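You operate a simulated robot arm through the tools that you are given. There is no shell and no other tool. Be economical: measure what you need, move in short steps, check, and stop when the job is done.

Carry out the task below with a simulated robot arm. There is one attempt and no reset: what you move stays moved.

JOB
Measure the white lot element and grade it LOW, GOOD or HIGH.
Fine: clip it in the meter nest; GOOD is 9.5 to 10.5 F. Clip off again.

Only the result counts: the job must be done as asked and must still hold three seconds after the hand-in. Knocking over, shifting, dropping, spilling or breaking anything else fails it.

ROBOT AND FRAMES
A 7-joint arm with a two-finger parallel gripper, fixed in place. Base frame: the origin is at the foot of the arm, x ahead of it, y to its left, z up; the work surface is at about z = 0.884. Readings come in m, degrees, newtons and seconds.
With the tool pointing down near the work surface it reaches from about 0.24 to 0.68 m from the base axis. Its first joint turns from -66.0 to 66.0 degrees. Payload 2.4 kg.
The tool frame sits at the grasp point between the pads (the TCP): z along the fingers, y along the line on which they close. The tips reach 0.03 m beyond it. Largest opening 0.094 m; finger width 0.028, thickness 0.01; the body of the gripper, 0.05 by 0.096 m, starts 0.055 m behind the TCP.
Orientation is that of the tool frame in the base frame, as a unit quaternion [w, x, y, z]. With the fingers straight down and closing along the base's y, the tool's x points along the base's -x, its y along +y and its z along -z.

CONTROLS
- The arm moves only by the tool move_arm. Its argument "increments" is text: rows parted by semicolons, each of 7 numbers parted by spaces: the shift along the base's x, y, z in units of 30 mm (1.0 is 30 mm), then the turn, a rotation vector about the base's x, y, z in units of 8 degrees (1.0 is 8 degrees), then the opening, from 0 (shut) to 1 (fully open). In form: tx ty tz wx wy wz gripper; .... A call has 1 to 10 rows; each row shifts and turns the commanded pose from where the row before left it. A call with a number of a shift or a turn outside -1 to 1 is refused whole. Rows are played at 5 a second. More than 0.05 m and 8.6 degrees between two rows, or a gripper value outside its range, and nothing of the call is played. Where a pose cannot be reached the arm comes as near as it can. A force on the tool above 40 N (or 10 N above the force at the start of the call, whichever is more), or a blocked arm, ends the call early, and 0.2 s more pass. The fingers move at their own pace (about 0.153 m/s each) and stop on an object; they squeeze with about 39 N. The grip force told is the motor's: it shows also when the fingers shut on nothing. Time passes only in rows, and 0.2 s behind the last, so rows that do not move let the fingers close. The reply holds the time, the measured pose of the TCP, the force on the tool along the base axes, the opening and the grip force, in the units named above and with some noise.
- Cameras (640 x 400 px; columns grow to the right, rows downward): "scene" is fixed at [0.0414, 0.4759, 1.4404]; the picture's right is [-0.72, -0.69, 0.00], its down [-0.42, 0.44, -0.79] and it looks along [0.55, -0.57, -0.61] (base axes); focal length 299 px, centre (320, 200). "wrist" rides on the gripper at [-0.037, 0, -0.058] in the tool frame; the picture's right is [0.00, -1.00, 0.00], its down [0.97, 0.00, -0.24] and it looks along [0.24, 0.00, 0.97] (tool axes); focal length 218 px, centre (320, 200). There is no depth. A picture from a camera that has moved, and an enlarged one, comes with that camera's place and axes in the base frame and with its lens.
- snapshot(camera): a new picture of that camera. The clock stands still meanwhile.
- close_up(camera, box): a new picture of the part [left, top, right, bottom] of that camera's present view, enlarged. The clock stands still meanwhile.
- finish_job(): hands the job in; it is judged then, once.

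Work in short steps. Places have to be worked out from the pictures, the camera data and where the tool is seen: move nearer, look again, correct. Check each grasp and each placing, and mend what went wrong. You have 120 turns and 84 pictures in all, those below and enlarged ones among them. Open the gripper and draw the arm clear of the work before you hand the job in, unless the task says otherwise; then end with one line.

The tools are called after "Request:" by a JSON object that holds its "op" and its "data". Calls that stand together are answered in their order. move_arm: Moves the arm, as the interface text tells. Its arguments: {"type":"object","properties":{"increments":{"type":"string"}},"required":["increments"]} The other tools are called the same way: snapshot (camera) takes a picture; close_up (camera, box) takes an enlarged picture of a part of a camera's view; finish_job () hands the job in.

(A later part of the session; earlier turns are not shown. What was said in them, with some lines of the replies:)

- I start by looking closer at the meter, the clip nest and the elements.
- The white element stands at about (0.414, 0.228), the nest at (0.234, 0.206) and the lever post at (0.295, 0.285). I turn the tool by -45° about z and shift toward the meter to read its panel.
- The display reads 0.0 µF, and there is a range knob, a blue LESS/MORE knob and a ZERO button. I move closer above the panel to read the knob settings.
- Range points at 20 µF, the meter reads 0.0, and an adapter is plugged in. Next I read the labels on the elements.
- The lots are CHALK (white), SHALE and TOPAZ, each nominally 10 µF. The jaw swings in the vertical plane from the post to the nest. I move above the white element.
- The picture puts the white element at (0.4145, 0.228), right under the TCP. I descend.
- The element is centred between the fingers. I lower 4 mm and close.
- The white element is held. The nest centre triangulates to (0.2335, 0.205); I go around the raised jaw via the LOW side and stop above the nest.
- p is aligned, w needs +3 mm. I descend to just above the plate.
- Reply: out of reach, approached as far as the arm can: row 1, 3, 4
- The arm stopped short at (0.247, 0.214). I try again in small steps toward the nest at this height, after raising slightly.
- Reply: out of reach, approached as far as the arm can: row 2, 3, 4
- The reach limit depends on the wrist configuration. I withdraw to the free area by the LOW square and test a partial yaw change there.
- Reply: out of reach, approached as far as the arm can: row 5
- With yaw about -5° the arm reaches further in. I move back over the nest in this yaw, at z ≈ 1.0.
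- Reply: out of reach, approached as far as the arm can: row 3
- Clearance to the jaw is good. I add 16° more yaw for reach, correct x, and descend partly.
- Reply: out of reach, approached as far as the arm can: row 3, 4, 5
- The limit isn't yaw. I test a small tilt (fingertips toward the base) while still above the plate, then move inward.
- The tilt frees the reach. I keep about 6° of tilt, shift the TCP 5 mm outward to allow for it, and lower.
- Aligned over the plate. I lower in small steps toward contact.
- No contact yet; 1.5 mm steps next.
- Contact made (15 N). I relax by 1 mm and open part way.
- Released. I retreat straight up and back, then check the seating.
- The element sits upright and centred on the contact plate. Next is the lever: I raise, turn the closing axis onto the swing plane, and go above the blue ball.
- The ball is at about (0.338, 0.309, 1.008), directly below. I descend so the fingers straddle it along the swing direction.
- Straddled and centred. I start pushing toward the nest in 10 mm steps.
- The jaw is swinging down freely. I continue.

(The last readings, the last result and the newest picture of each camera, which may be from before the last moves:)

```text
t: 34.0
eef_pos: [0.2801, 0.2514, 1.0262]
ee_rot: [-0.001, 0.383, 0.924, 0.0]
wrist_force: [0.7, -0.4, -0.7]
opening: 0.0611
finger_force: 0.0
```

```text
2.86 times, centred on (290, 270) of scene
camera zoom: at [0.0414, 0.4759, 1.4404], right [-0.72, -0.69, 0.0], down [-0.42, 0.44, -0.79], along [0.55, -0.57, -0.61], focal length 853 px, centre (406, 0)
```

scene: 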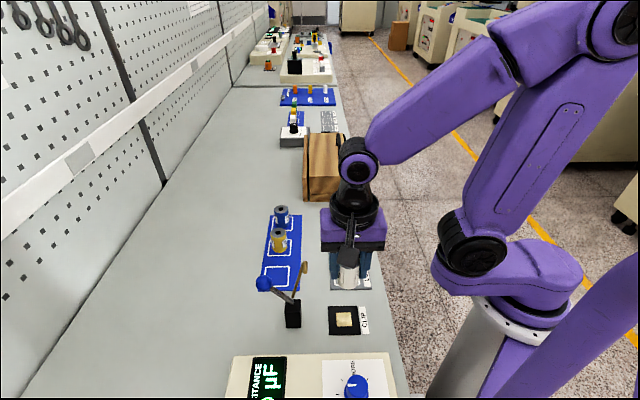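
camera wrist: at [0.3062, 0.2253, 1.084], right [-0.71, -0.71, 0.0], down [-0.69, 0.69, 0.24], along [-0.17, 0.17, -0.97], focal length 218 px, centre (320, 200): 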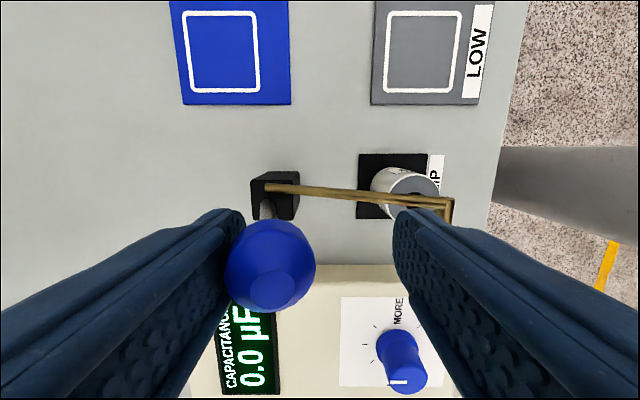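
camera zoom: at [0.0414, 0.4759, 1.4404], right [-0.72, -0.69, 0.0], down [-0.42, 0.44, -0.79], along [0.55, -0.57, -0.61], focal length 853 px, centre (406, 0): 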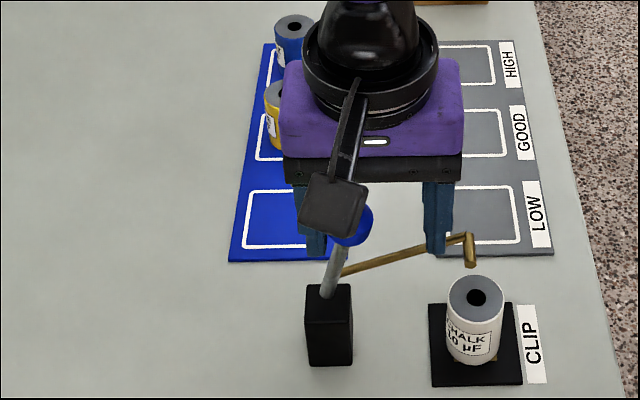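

Jaw is now about 30° above the element top. I continue with smaller steps.

Request:
{"op": "move_arm", "data": {"increments": "-0.236 -0.236 0 0 0 0 0.65;-0.236 -0.236 0 0 0 0 0.65;-0.118 -0.118 0 0 0 0 0.65;0 0 0 0 0 0 0.65"}}

Request:
{"op": "snapshot", "data": {"camera": "wrist"}}

Request:
{"op": "close_up", "data": {"camera": "scene", "box": [210, 200, 370, 340]}}

```text
t: 35.0
eef_pos: [0.2631, 0.2341, 1.025]
ee_rot: [0.0, 0.383, 0.924, 0.0]
wrist_force: [-0.1, -0.4, -0.9]
opening: 0.061
finger_force: 0.0
```

```text
38 pictures are left
camera wrist: at [0.2879, 0.208, 1.0838], right [-0.71, -0.71, 0.0], down [-0.69, 0.69, 0.24], along [-0.17, 0.17, -0.97], focal length 218 px, centre (320, 200)
```

wrist: 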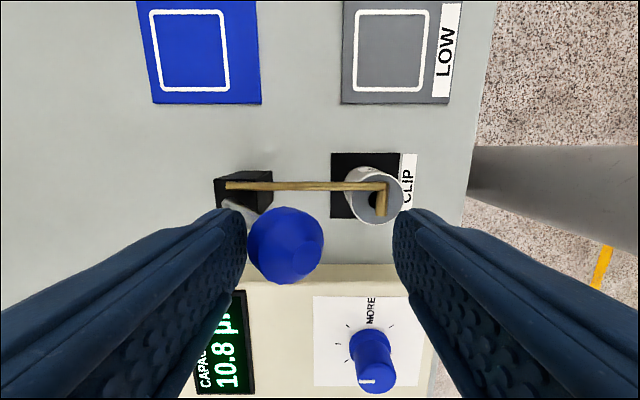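

```text
2.86 times, centred on (290, 270) of scene
camera zoom: at [0.0414, 0.4759, 1.4404], right [-0.72, -0.69, 0.0], down [-0.42, 0.44, -0.79], along [0.55, -0.57, -0.61], focal length 853 px, centre (406, 0)
```

zoom: 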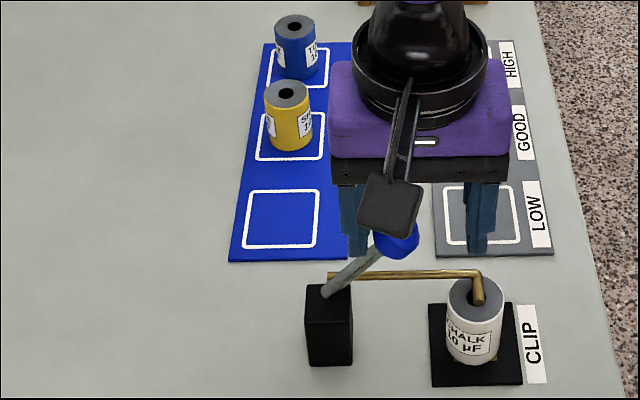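

The jaw snapped down onto the element and the display is live. I read it closely.

Request:
{"op": "close_up", "data": {"camera": "wrist", "box": [180, 280, 280, 400]}}

Request:
{"op": "move_arm", "data": {"increments": "0 0 0 0 0 0 0.65;0 0 0 0 0 0 0.65;0 0 0 0 0 0 0.65;0 0 0 0 0 0 0.65;0 0 0 0 0 0 0.65;0 0 0 0 0 0 0.65;0 0 0 0 0 0 0.65;0 0 0 0 0 0 0.65;0 0 0 0 0 0 0.65;0 0 0 0 0 0 0.65"}}

Request:
{"op": "close_up", "data": {"camera": "wrist", "box": [180, 280, 280, 400]}}

```text
3.33 times, centred on (230, 340) of wrist
camera zoom: at [0.2879, 0.208, 1.0838], right [-0.71, -0.71, 0.0], down [-0.69, 0.69, 0.24], along [-0.17, 0.17, -0.97], focal length 728 px, centre (620, -267)
```

zoom: 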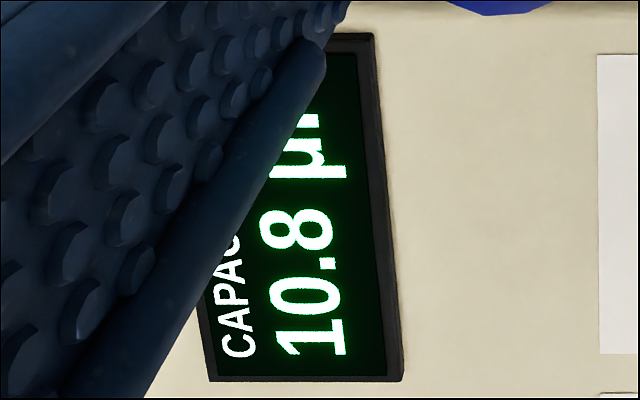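

```text
t: 37.2
eef_pos: [0.2638, 0.2344, 1.0257]
ee_rot: [0.0, 0.382, 0.924, 0.0]
wrist_force: [-0.5, 0.2, 0.0]
opening: 0.0612
finger_force: 0.0
```

```text
3.33 times, centred on (230, 340) of wrist
camera zoom: at [0.288, 0.2081, 1.0838], right [-0.71, -0.71, 0.0], down [-0.69, 0.69, 0.24], along [-0.17, 0.17, -0.97], focal length 728 px, centre (620, -267)
```

zoom: 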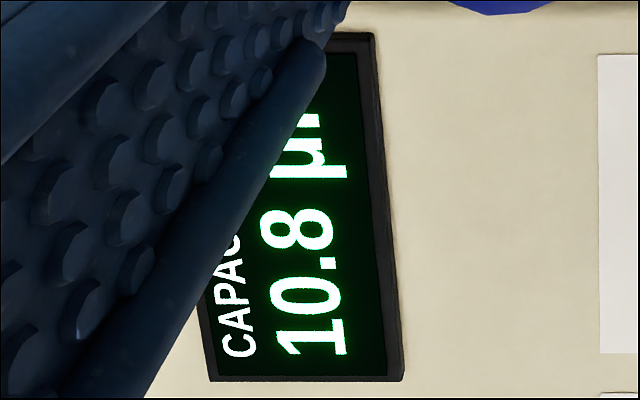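

The reading is stable at 10.8 µF, above 10.5, so the grade is HIGH. I swing the lever back open.

Request:
{"op": "move_arm", "data": {"increments": "0.236 0.236 0 0 0 0 0.65;0.236 0.236 0 0 0 0 0.65;0.236 0.236 0 0 0 0 0.65;0.236 0.236 0 0 0 0 0.65;0.236 0.236 0 0 0 0 0.65;0.236 0.236 0 0 0 0 0.65;0.236 0.236 0 0 0 0 0.65;0.236 0.236 0 0 0 0 0.65;0 0 0 0 0 0 0.65"}}

Request:
{"op": "snapshot", "data": {"camera": "wrist"}}

Request:
{"op": "close_up", "data": {"camera": "scene", "box": [210, 200, 370, 340]}}

```text
t: 39.2
eef_pos: [0.319, 0.2904, 1.026]
ee_rot: [0.001, 0.382, 0.924, 0.001]
wrist_force: [0.3, 0.4, 1.0]
opening: 0.0611
finger_force: 0.1
```

```text
34 pictures are left
camera wrist: at [0.3451, 0.265, 1.0842], right [-0.71, -0.71, 0.0], down [-0.69, 0.69, 0.24], along [-0.17, 0.17, -0.97], focal length 218 px, centre (320, 200)
```

wrist: 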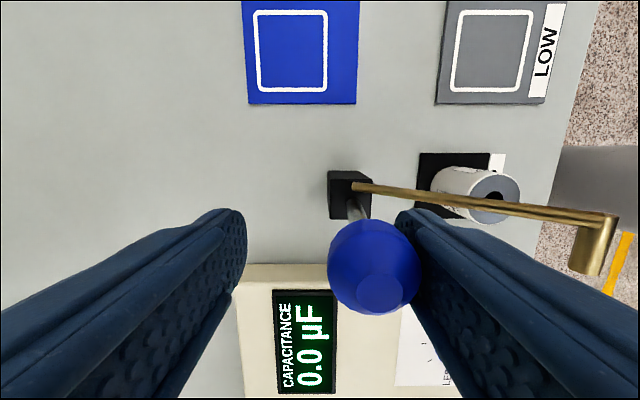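

```text
2.86 times, centred on (290, 270) of scene
camera zoom: at [0.0414, 0.4759, 1.4404], right [-0.72, -0.69, 0.0], down [-0.42, 0.44, -0.79], along [0.55, -0.57, -0.61], focal length 853 px, centre (406, 0)
```

zoom: 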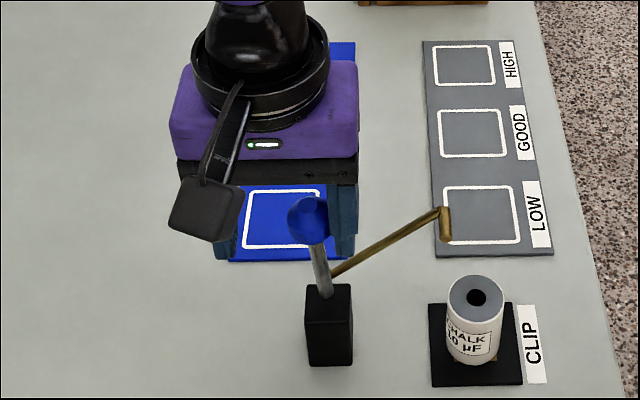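

Request:
{"op": "move_arm", "data": {"increments": "0.236 0.236 0 0 0 0 0.65;0.236 0.236 0 0 0 0 0.65;0.236 0.236 0 0 0 0 0.65;0.1 0.1 0 0 0 0 0.65;0.1 0.1 0 0 0 0 0.65;0 0 0 0 0 0 0.65"}}

Request:
{"op": "snapshot", "data": {"camera": "wrist"}}

Request:
{"op": "close_up", "data": {"camera": "scene", "box": [210, 200, 370, 340]}}

```text
t: 40.6
eef_pos: [0.3464, 0.3184, 1.0252]
ee_rot: [-0.001, 0.383, 0.924, 0.0]
wrist_force: [0.3, -0.7, -0.3]
opening: 0.061
finger_force: 0.1
```

```text
32 pictures are left
camera wrist: at [0.3721, 0.2923, 1.0841], right [-0.71, -0.71, 0.0], down [-0.69, 0.69, 0.24], along [-0.17, 0.17, -0.97], focal length 218 px, centre (320, 200)
```

wrist: 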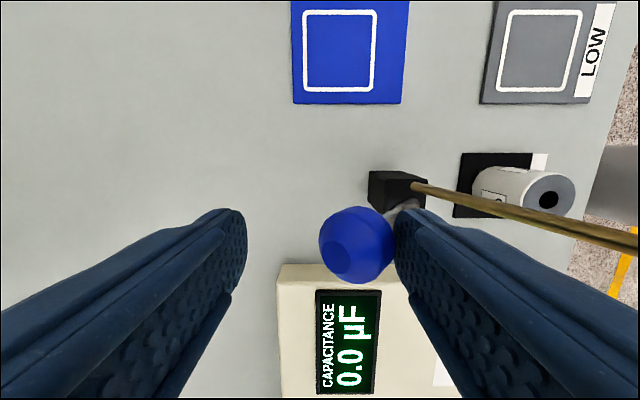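

```text
2.86 times, centred on (290, 270) of scene
camera zoom: at [0.0414, 0.4759, 1.4404], right [-0.72, -0.69, 0.0], down [-0.42, 0.44, -0.79], along [0.55, -0.57, -0.61], focal length 853 px, centre (406, 0)
```

zoom: 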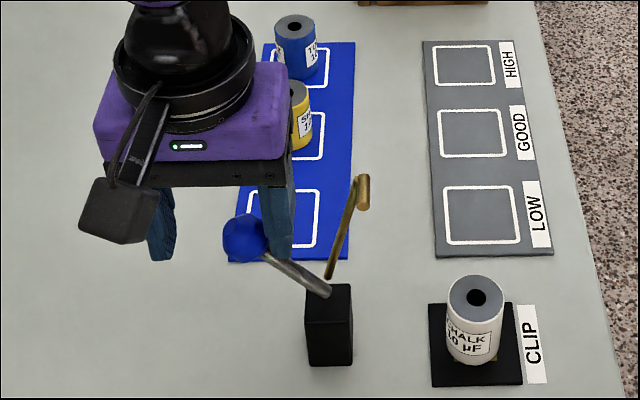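

The lever is fully back in its start position and the display shows 0.0. I free the fingers, rise, and go round to the approach point near LOW with the nest yaw.

Request:
{"op": "move_arm", "data": {"increments": "-0.2 -0.2 0 0 0 0 0.65;0 0 0.9 0 0 0 0.65;0 0 0.9 0 0 0 0.65;0 0 0.9 0 0 0 0.65;0 0 0.9 0 0 0 0.65;-0.2 -0.95 0 0 0 1 0.65;-0.2 -0.95 0 0 0 1 0.65;-0.2 -0.95 0 0 0 1 0.65;-0.2 -0.95 0 0 0 1 0.65;-0.2 -0.95 0 0 0 1 0.65"}}

Request:
{"op": "move_arm", "data": {"increments": "0 -0.8 0 0 0 1 0.65;0 0 -0.9 0 0 1 0.65;0 0 -0.9 -0.25 0.28 0 0.65;0 0 -0.7 -0.25 0.27 0 0.65;0 0 0 0 0 0 0.65"}}

Request:
{"op": "close_up", "data": {"camera": "scene", "box": [220, 230, 400, 350]}}

```text
t: 42.8
eef_pos: [0.3105, 0.1703, 1.1315]
ee_rot: [0.0, 0.042, 0.999, 0.0]
wrist_force: [-0.5, -0.8, -0.4]
opening: 0.0607
finger_force: 0.0
```

```text
t: 44.0
eef_pos: [0.31, 0.1458, 1.0575]
ee_rot: [-0.042, -0.096, 0.994, -0.032]
wrist_force: [0.0, 0.2, 0.7]
opening: 0.061
finger_force: 0.0
```

```text
3.33 times, centred on (310, 290) of scene
camera zoom: at [0.0414, 0.4759, 1.4404], right [-0.72, -0.69, 0.0], down [-0.42, 0.44, -0.79], along [0.55, -0.57, -0.61], focal length 995 px, centre (353, -100)
```

zoom: 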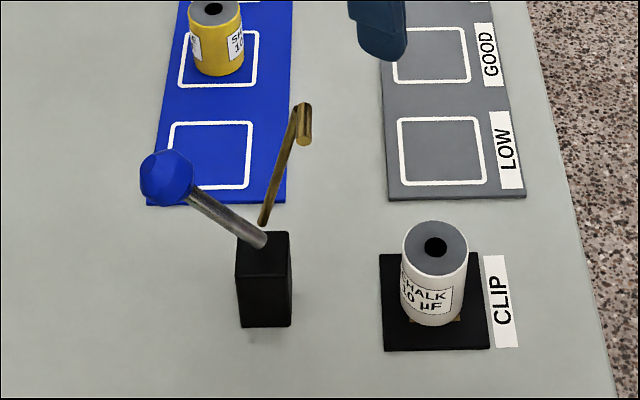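

The element stayed at about (0.235, 0.208). I move over it and descend part way.

Request:
{"op": "move_arm", "data": {"increments": "-0.82 0.69 0 0 0 0 0.65;-0.82 0.69 0 0 0 0 0.65;-0.8 0.69 0 0 0 0 0.65;0 0 -0.8 0 0 0 0.65;0 0 -0.6 0 0 0 0.65;0 0 0 0 0 0 0.65"}}

Request:
{"op": "snapshot", "data": {"camera": "wrist"}}

Request:
{"op": "close_up", "data": {"camera": "scene", "box": [250, 230, 400, 350]}}

```text
t: 45.4
eef_pos: [0.2373, 0.2077, 1.0153]
ee_rot: [-0.042, -0.096, 0.994, -0.031]
wrist_force: [-0.7, -0.1, -0.6]
opening: 0.0613
finger_force: 0.2
```

```text
29 pictures are left
camera wrist: at [0.2776, 0.2191, 1.0706], right [0.19, -0.98, 0.05], down [-0.93, -0.17, 0.32], along [-0.31, -0.11, -0.94], focal length 218 px, centre (320, 200)
```

wrist: 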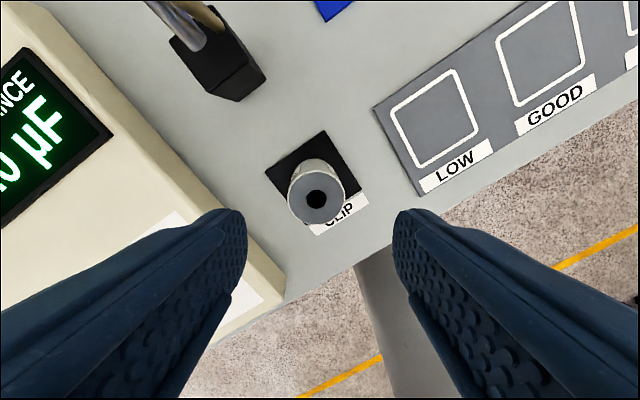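

```text
3.33 times, centred on (325, 290) of scene
camera zoom: at [0.0414, 0.4759, 1.4404], right [-0.72, -0.69, 0.0], down [-0.42, 0.44, -0.79], along [0.55, -0.57, -0.61], focal length 995 px, centre (303, -100)
```

zoom: 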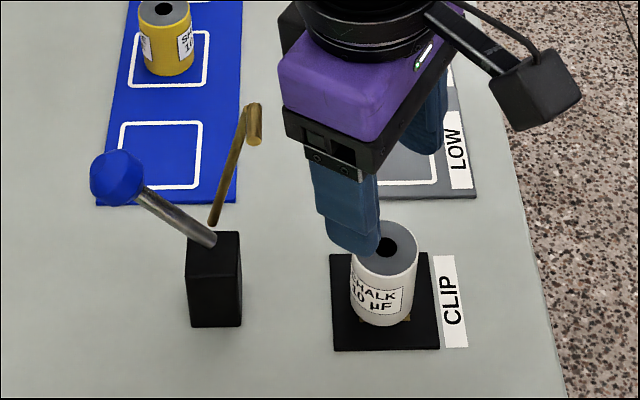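

Element top centre computes to (0.2355, 0.206). I descend around it and close.

Request:
{"op": "move_arm", "data": {"increments": "-0.04 -0.03 -0.8 0 0 0 0.65;0 0 -0.8 0 0 0 0.65;0 0 -0.7 0 0 0 0.65;0 0 -0.5 0 0 0 0.65;0 0 0 0 0 0 0.65"}}

Request:
{"op": "snapshot", "data": {"camera": "wrist"}}

```text
t: 46.6
eef_pos: [0.237, 0.2073, 0.9318]
ee_rot: [-0.042, -0.096, 0.994, -0.031]
wrist_force: [0.0, -0.8, -0.7]
opening: 0.0609
finger_force: 0.1
```

```text
27 pictures are left
camera wrist: at [0.2764, 0.2186, 0.9867], right [0.19, -0.98, 0.05], down [-0.93, -0.17, 0.32], along [-0.31, -0.11, -0.94], focal length 218 px, centre (320, 200)
```

wrist: 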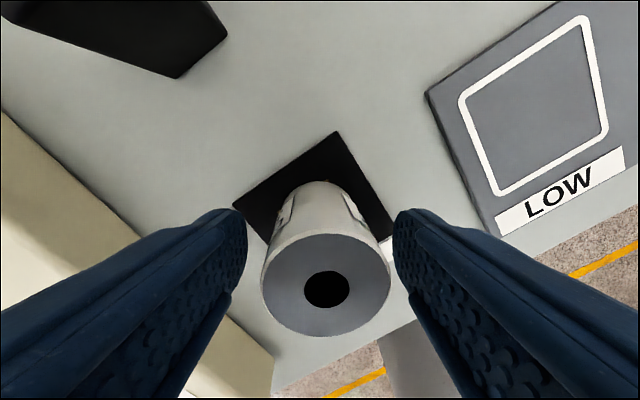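

Centred between the fingers; I close and lift.

Request:
{"op": "move_arm", "data": {"increments": "0 0 0 0 0 0 0;0 0 0 0 0 0 0;0 0 0 0 0 0 0"}}

Request:
{"op": "move_arm", "data": {"increments": "0 0 0.4 0 0 0 0;0 0 0.8 0 0 0 0;0 0 0.9 0 0 0 0;0 0 0.9 0 0 0 0;0.5 -0.6 0 0 0 0 0;0.6 -0.7 0 0 0 0 0;0.6 -0.7 0 0 0 0 0;0 0 0 0 0 0 0"}}

Request:
{"op": "snapshot", "data": {"camera": "wrist"}}

Request:
{"op": "snapshot", "data": {"camera": "scene"}}

```text
t: 47.4
eef_pos: [0.2359, 0.2073, 0.9315]
ee_rot: [-0.043, -0.097, 0.994, -0.032]
wrist_force: [-0.5, 0.4, -0.2]
opening: 0.0369
finger_force: 39.0
```

```text
t: 49.2
eef_pos: [0.2881, 0.1469, 1.0219]
ee_rot: [-0.041, -0.095, 0.994, -0.031]
wrist_force: [-0.3, -0.4, -0.2]
opening: 0.0368
finger_force: 39.6
```

```text
26 pictures are left
camera wrist: at [0.3274, 0.1573, 1.0773], right [0.19, -0.98, 0.05], down [-0.93, -0.17, 0.32], along [-0.31, -0.11, -0.94], focal length 218 px, centre (320, 200)
```

wrist: 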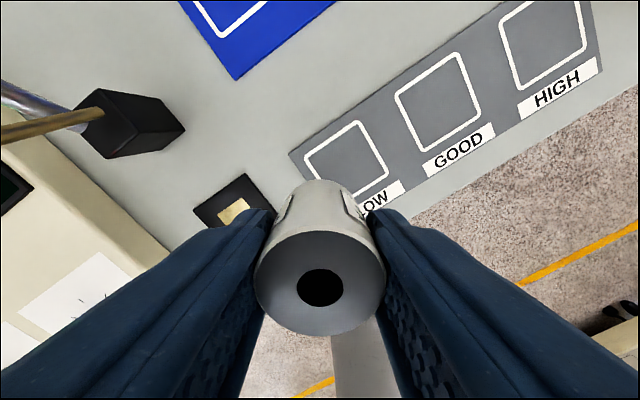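

```text
25 pictures are left
```

scene: 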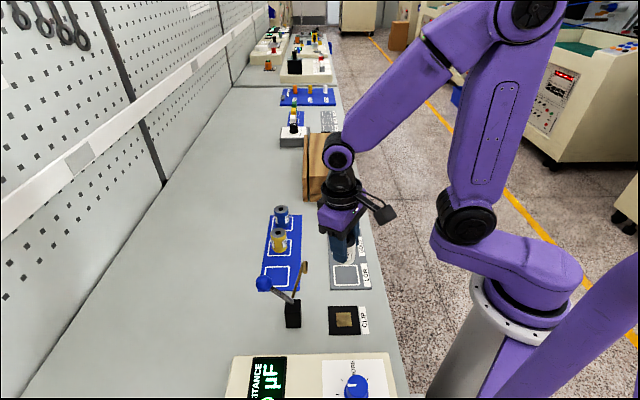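

Element held, upright. I carry it above HIGH at (0.429, -0.006).

Request:
{"op": "move_arm", "data": {"increments": "0.78 -0.85 0 0 0 0 0;0.78 -0.85 0 0 0 0 0;0.78 -0.85 0 0 0 0 0;0.78 -0.85 0 0 0 0 0;0.78 -0.85 0 0 0 0 0;0.78 -0.85 0 0 0 0 0;0 0 0 0 0 0 0"}}

Request:
{"op": "snapshot", "data": {"camera": "wrist"}}

Request:
{"op": "close_up", "data": {"camera": "scene", "box": [270, 130, 400, 300]}}

```text
t: 50.8
eef_pos: [0.4275, -0.0072, 1.0213]
ee_rot: [-0.043, -0.096, 0.994, -0.031]
wrist_force: [0.0, -0.5, -1.1]
opening: 0.0366
finger_force: 39.0
```

```text
24 pictures are left
camera wrist: at [0.4683, 0.0038, 1.0769], right [0.19, -0.98, 0.05], down [-0.93, -0.17, 0.33], along [-0.31, -0.11, -0.94], focal length 218 px, centre (320, 200)
```

wrist: 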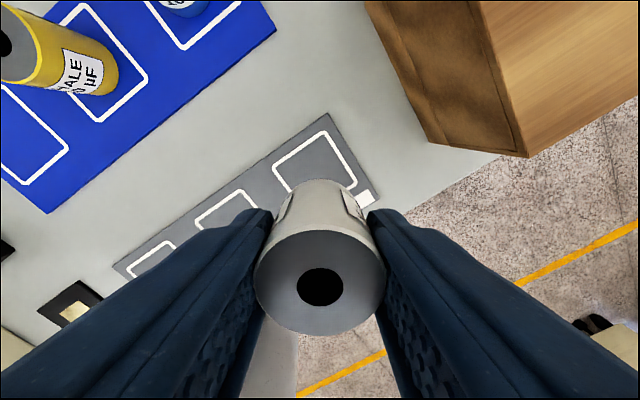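

```text
2.35 times, centred on (335, 215) of scene
camera zoom: at [0.0414, 0.4759, 1.4404], right [-0.72, -0.69, 0.0], down [-0.42, 0.44, -0.79], along [0.55, -0.57, -0.61], focal length 703 px, centre (285, 165)
```

zoom: 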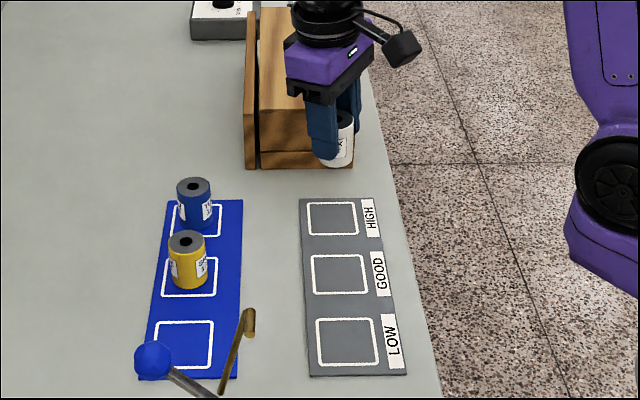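

HIGH centre computes to about (0.4288, -0.0075), which matches. I lower.

Request:
{"op": "move_arm", "data": {"increments": "0.04 0 -0.8 0 0 0 0;0 0 -0.8 0 0 0 0;0 0 -0.8 0 0 0 0;0 0 -0.3 0 0 0 0;0 0 0 0 0 0 0"}}

Request:
{"op": "snapshot", "data": {"camera": "wrist"}}

Request:
{"op": "close_up", "data": {"camera": "scene", "box": [290, 170, 390, 270]}}

```text
t: 52.0
eef_pos: [0.4282, -0.0065, 0.9409]
ee_rot: [-0.041, -0.096, 0.994, -0.031]
wrist_force: [0.2, 0.0, -0.5]
opening: 0.0369
finger_force: 38.7
```

```text
22 pictures are left
camera wrist: at [0.4688, 0.0048, 0.9957], right [0.19, -0.98, 0.05], down [-0.93, -0.17, 0.32], along [-0.31, -0.11, -0.94], focal length 218 px, centre (320, 200)
```

wrist: 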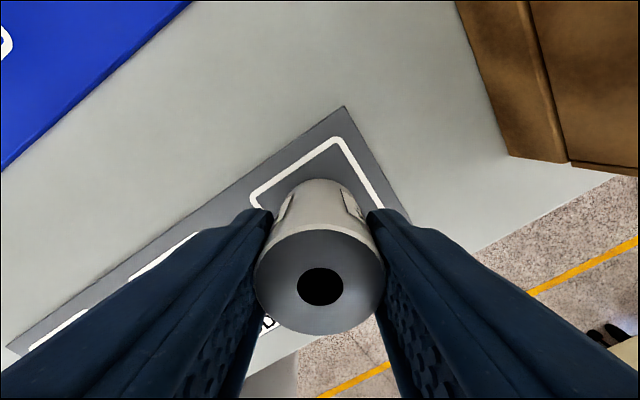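

```text
4.00 times, centred on (340, 220) of scene
camera zoom: at [0.0414, 0.4759, 1.4404], right [-0.72, -0.69, 0.0], down [-0.42, 0.44, -0.79], along [0.55, -0.57, -0.61], focal length 1194 px, centre (240, 120)
```

zoom: 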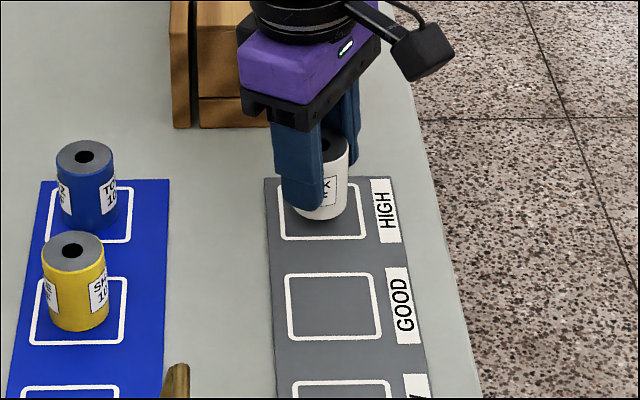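

Centred in HIGH. I lower gently to contact.

Request:
{"op": "move_arm", "data": {"increments": "0 0 -0.15 0 0 0 0;0 0 -0.1 0 0 0 0;0 0 0 0 0 0 0"}}

Request:
{"op": "move_arm", "data": {"increments": "0 0 -0.07 0 0 0 0;0 0 0 0 0 0 0"}}

```text
t: 52.8
eef_pos: [0.4289, -0.0062, 0.9336]
ee_rot: [-0.042, -0.095, 0.994, -0.032]
wrist_force: [-0.1, 0.1, -0.8]
opening: 0.0368
finger_force: 39.7
```

```text
t: 53.4
eef_pos: [0.4294, -0.0065, 0.9316]
ee_rot: [-0.041, -0.096, 0.994, -0.031]
wrist_force: [-1.8, -0.4, 9.6]
opening: 0.0371
finger_force: 39.0
```

Contact felt (about 10 N). I open part way and rise, then check.

Request:
{"op": "move_arm", "data": {"increments": "0 0 0.02 0 0 0 0.3;0 0 0 0 0 0 0.65;0 0 0 0 0 0 0.65;0.04 0.03 0.4 0 0 0 0.65;0.05 0.04 0.6 0 0 0 0.65;0 0 0.9 0 0 0 0.65;0 0 0.9 0 0 0 0.65;0 0 0.9 0 0 0 0.65;-0.5 0.5 0.9 0 0 0 0.65;-0.8 0.8 0.9 0 0 0 0.65"}}

Request:
{"op": "snapshot", "data": {"camera": "scene"}}

Request:
{"op": "close_up", "data": {"camera": "scene", "box": [240, 190, 400, 350]}}

Request:
{"op": "snapshot", "data": {"camera": "wrist"}}

```text
t: 55.6
eef_pos: [0.3936, 0.0355, 1.0967]
ee_rot: [-0.042, -0.096, 0.994, -0.032]
wrist_force: [-0.1, -0.8, 0.1]
opening: 0.061
finger_force: 0.1
```

```text
20 pictures are left
```

scene: 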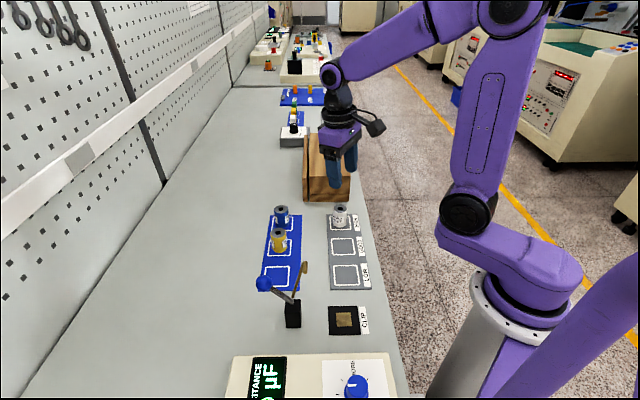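

```text
2.50 times, centred on (320, 270) of scene
camera zoom: at [0.0414, 0.4759, 1.4404], right [-0.72, -0.69, 0.0], down [-0.42, 0.44, -0.79], along [0.55, -0.57, -0.61], focal length 746 px, centre (320, 25)
```

zoom: 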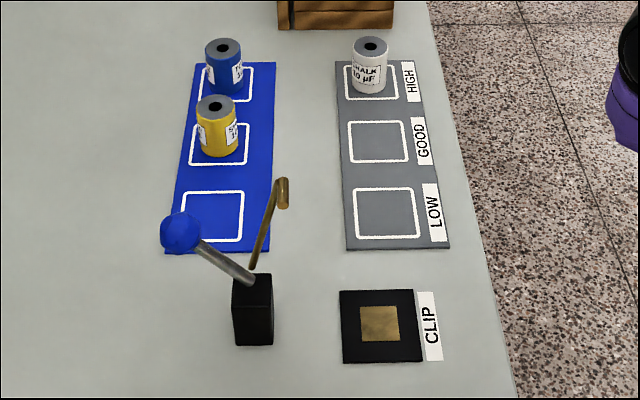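

```text
18 pictures are left
camera wrist: at [0.4325, 0.046, 1.1519], right [0.19, -0.98, 0.05], down [-0.93, -0.17, 0.33], along [-0.31, -0.11, -0.94], focal length 218 px, centre (320, 200)
```

wrist: 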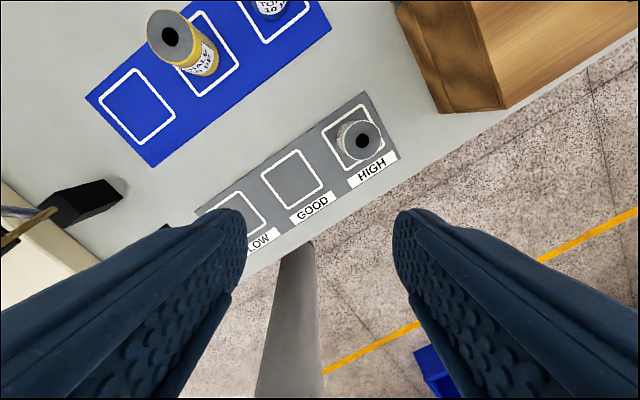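

The white element stands in the HIGH square, the clip is open, and nothing else has moved. I raise the arm clear with the gripper open.

Request:
{"op": "move_arm", "data": {"increments": "0 0.3 0.9 0 0 0 1;0 0.3 0.9 0 0 0 1;0 0.3 0.9 0 0 0 1;0 0 0 0 0 0 1"}}

Request:
{"op": "finish_job", "data": {}}

```text
t: 56.6
eef_pos: [0.392, 0.062, 1.1794]
ee_rot: [-0.041, -0.096, 0.994, -0.03]
wrist_force: [0.0, 0.4, -0.7]
opening: 0.0939
finger_force: 0.0
```

```text
The job is handed in.
```

The white lot element (CHALK) measured 10.8 µF on the meter, which is above 10.5, so I graded it HIGH; it now stands in the HIGH square, the clip is off again, and the job is handed in.
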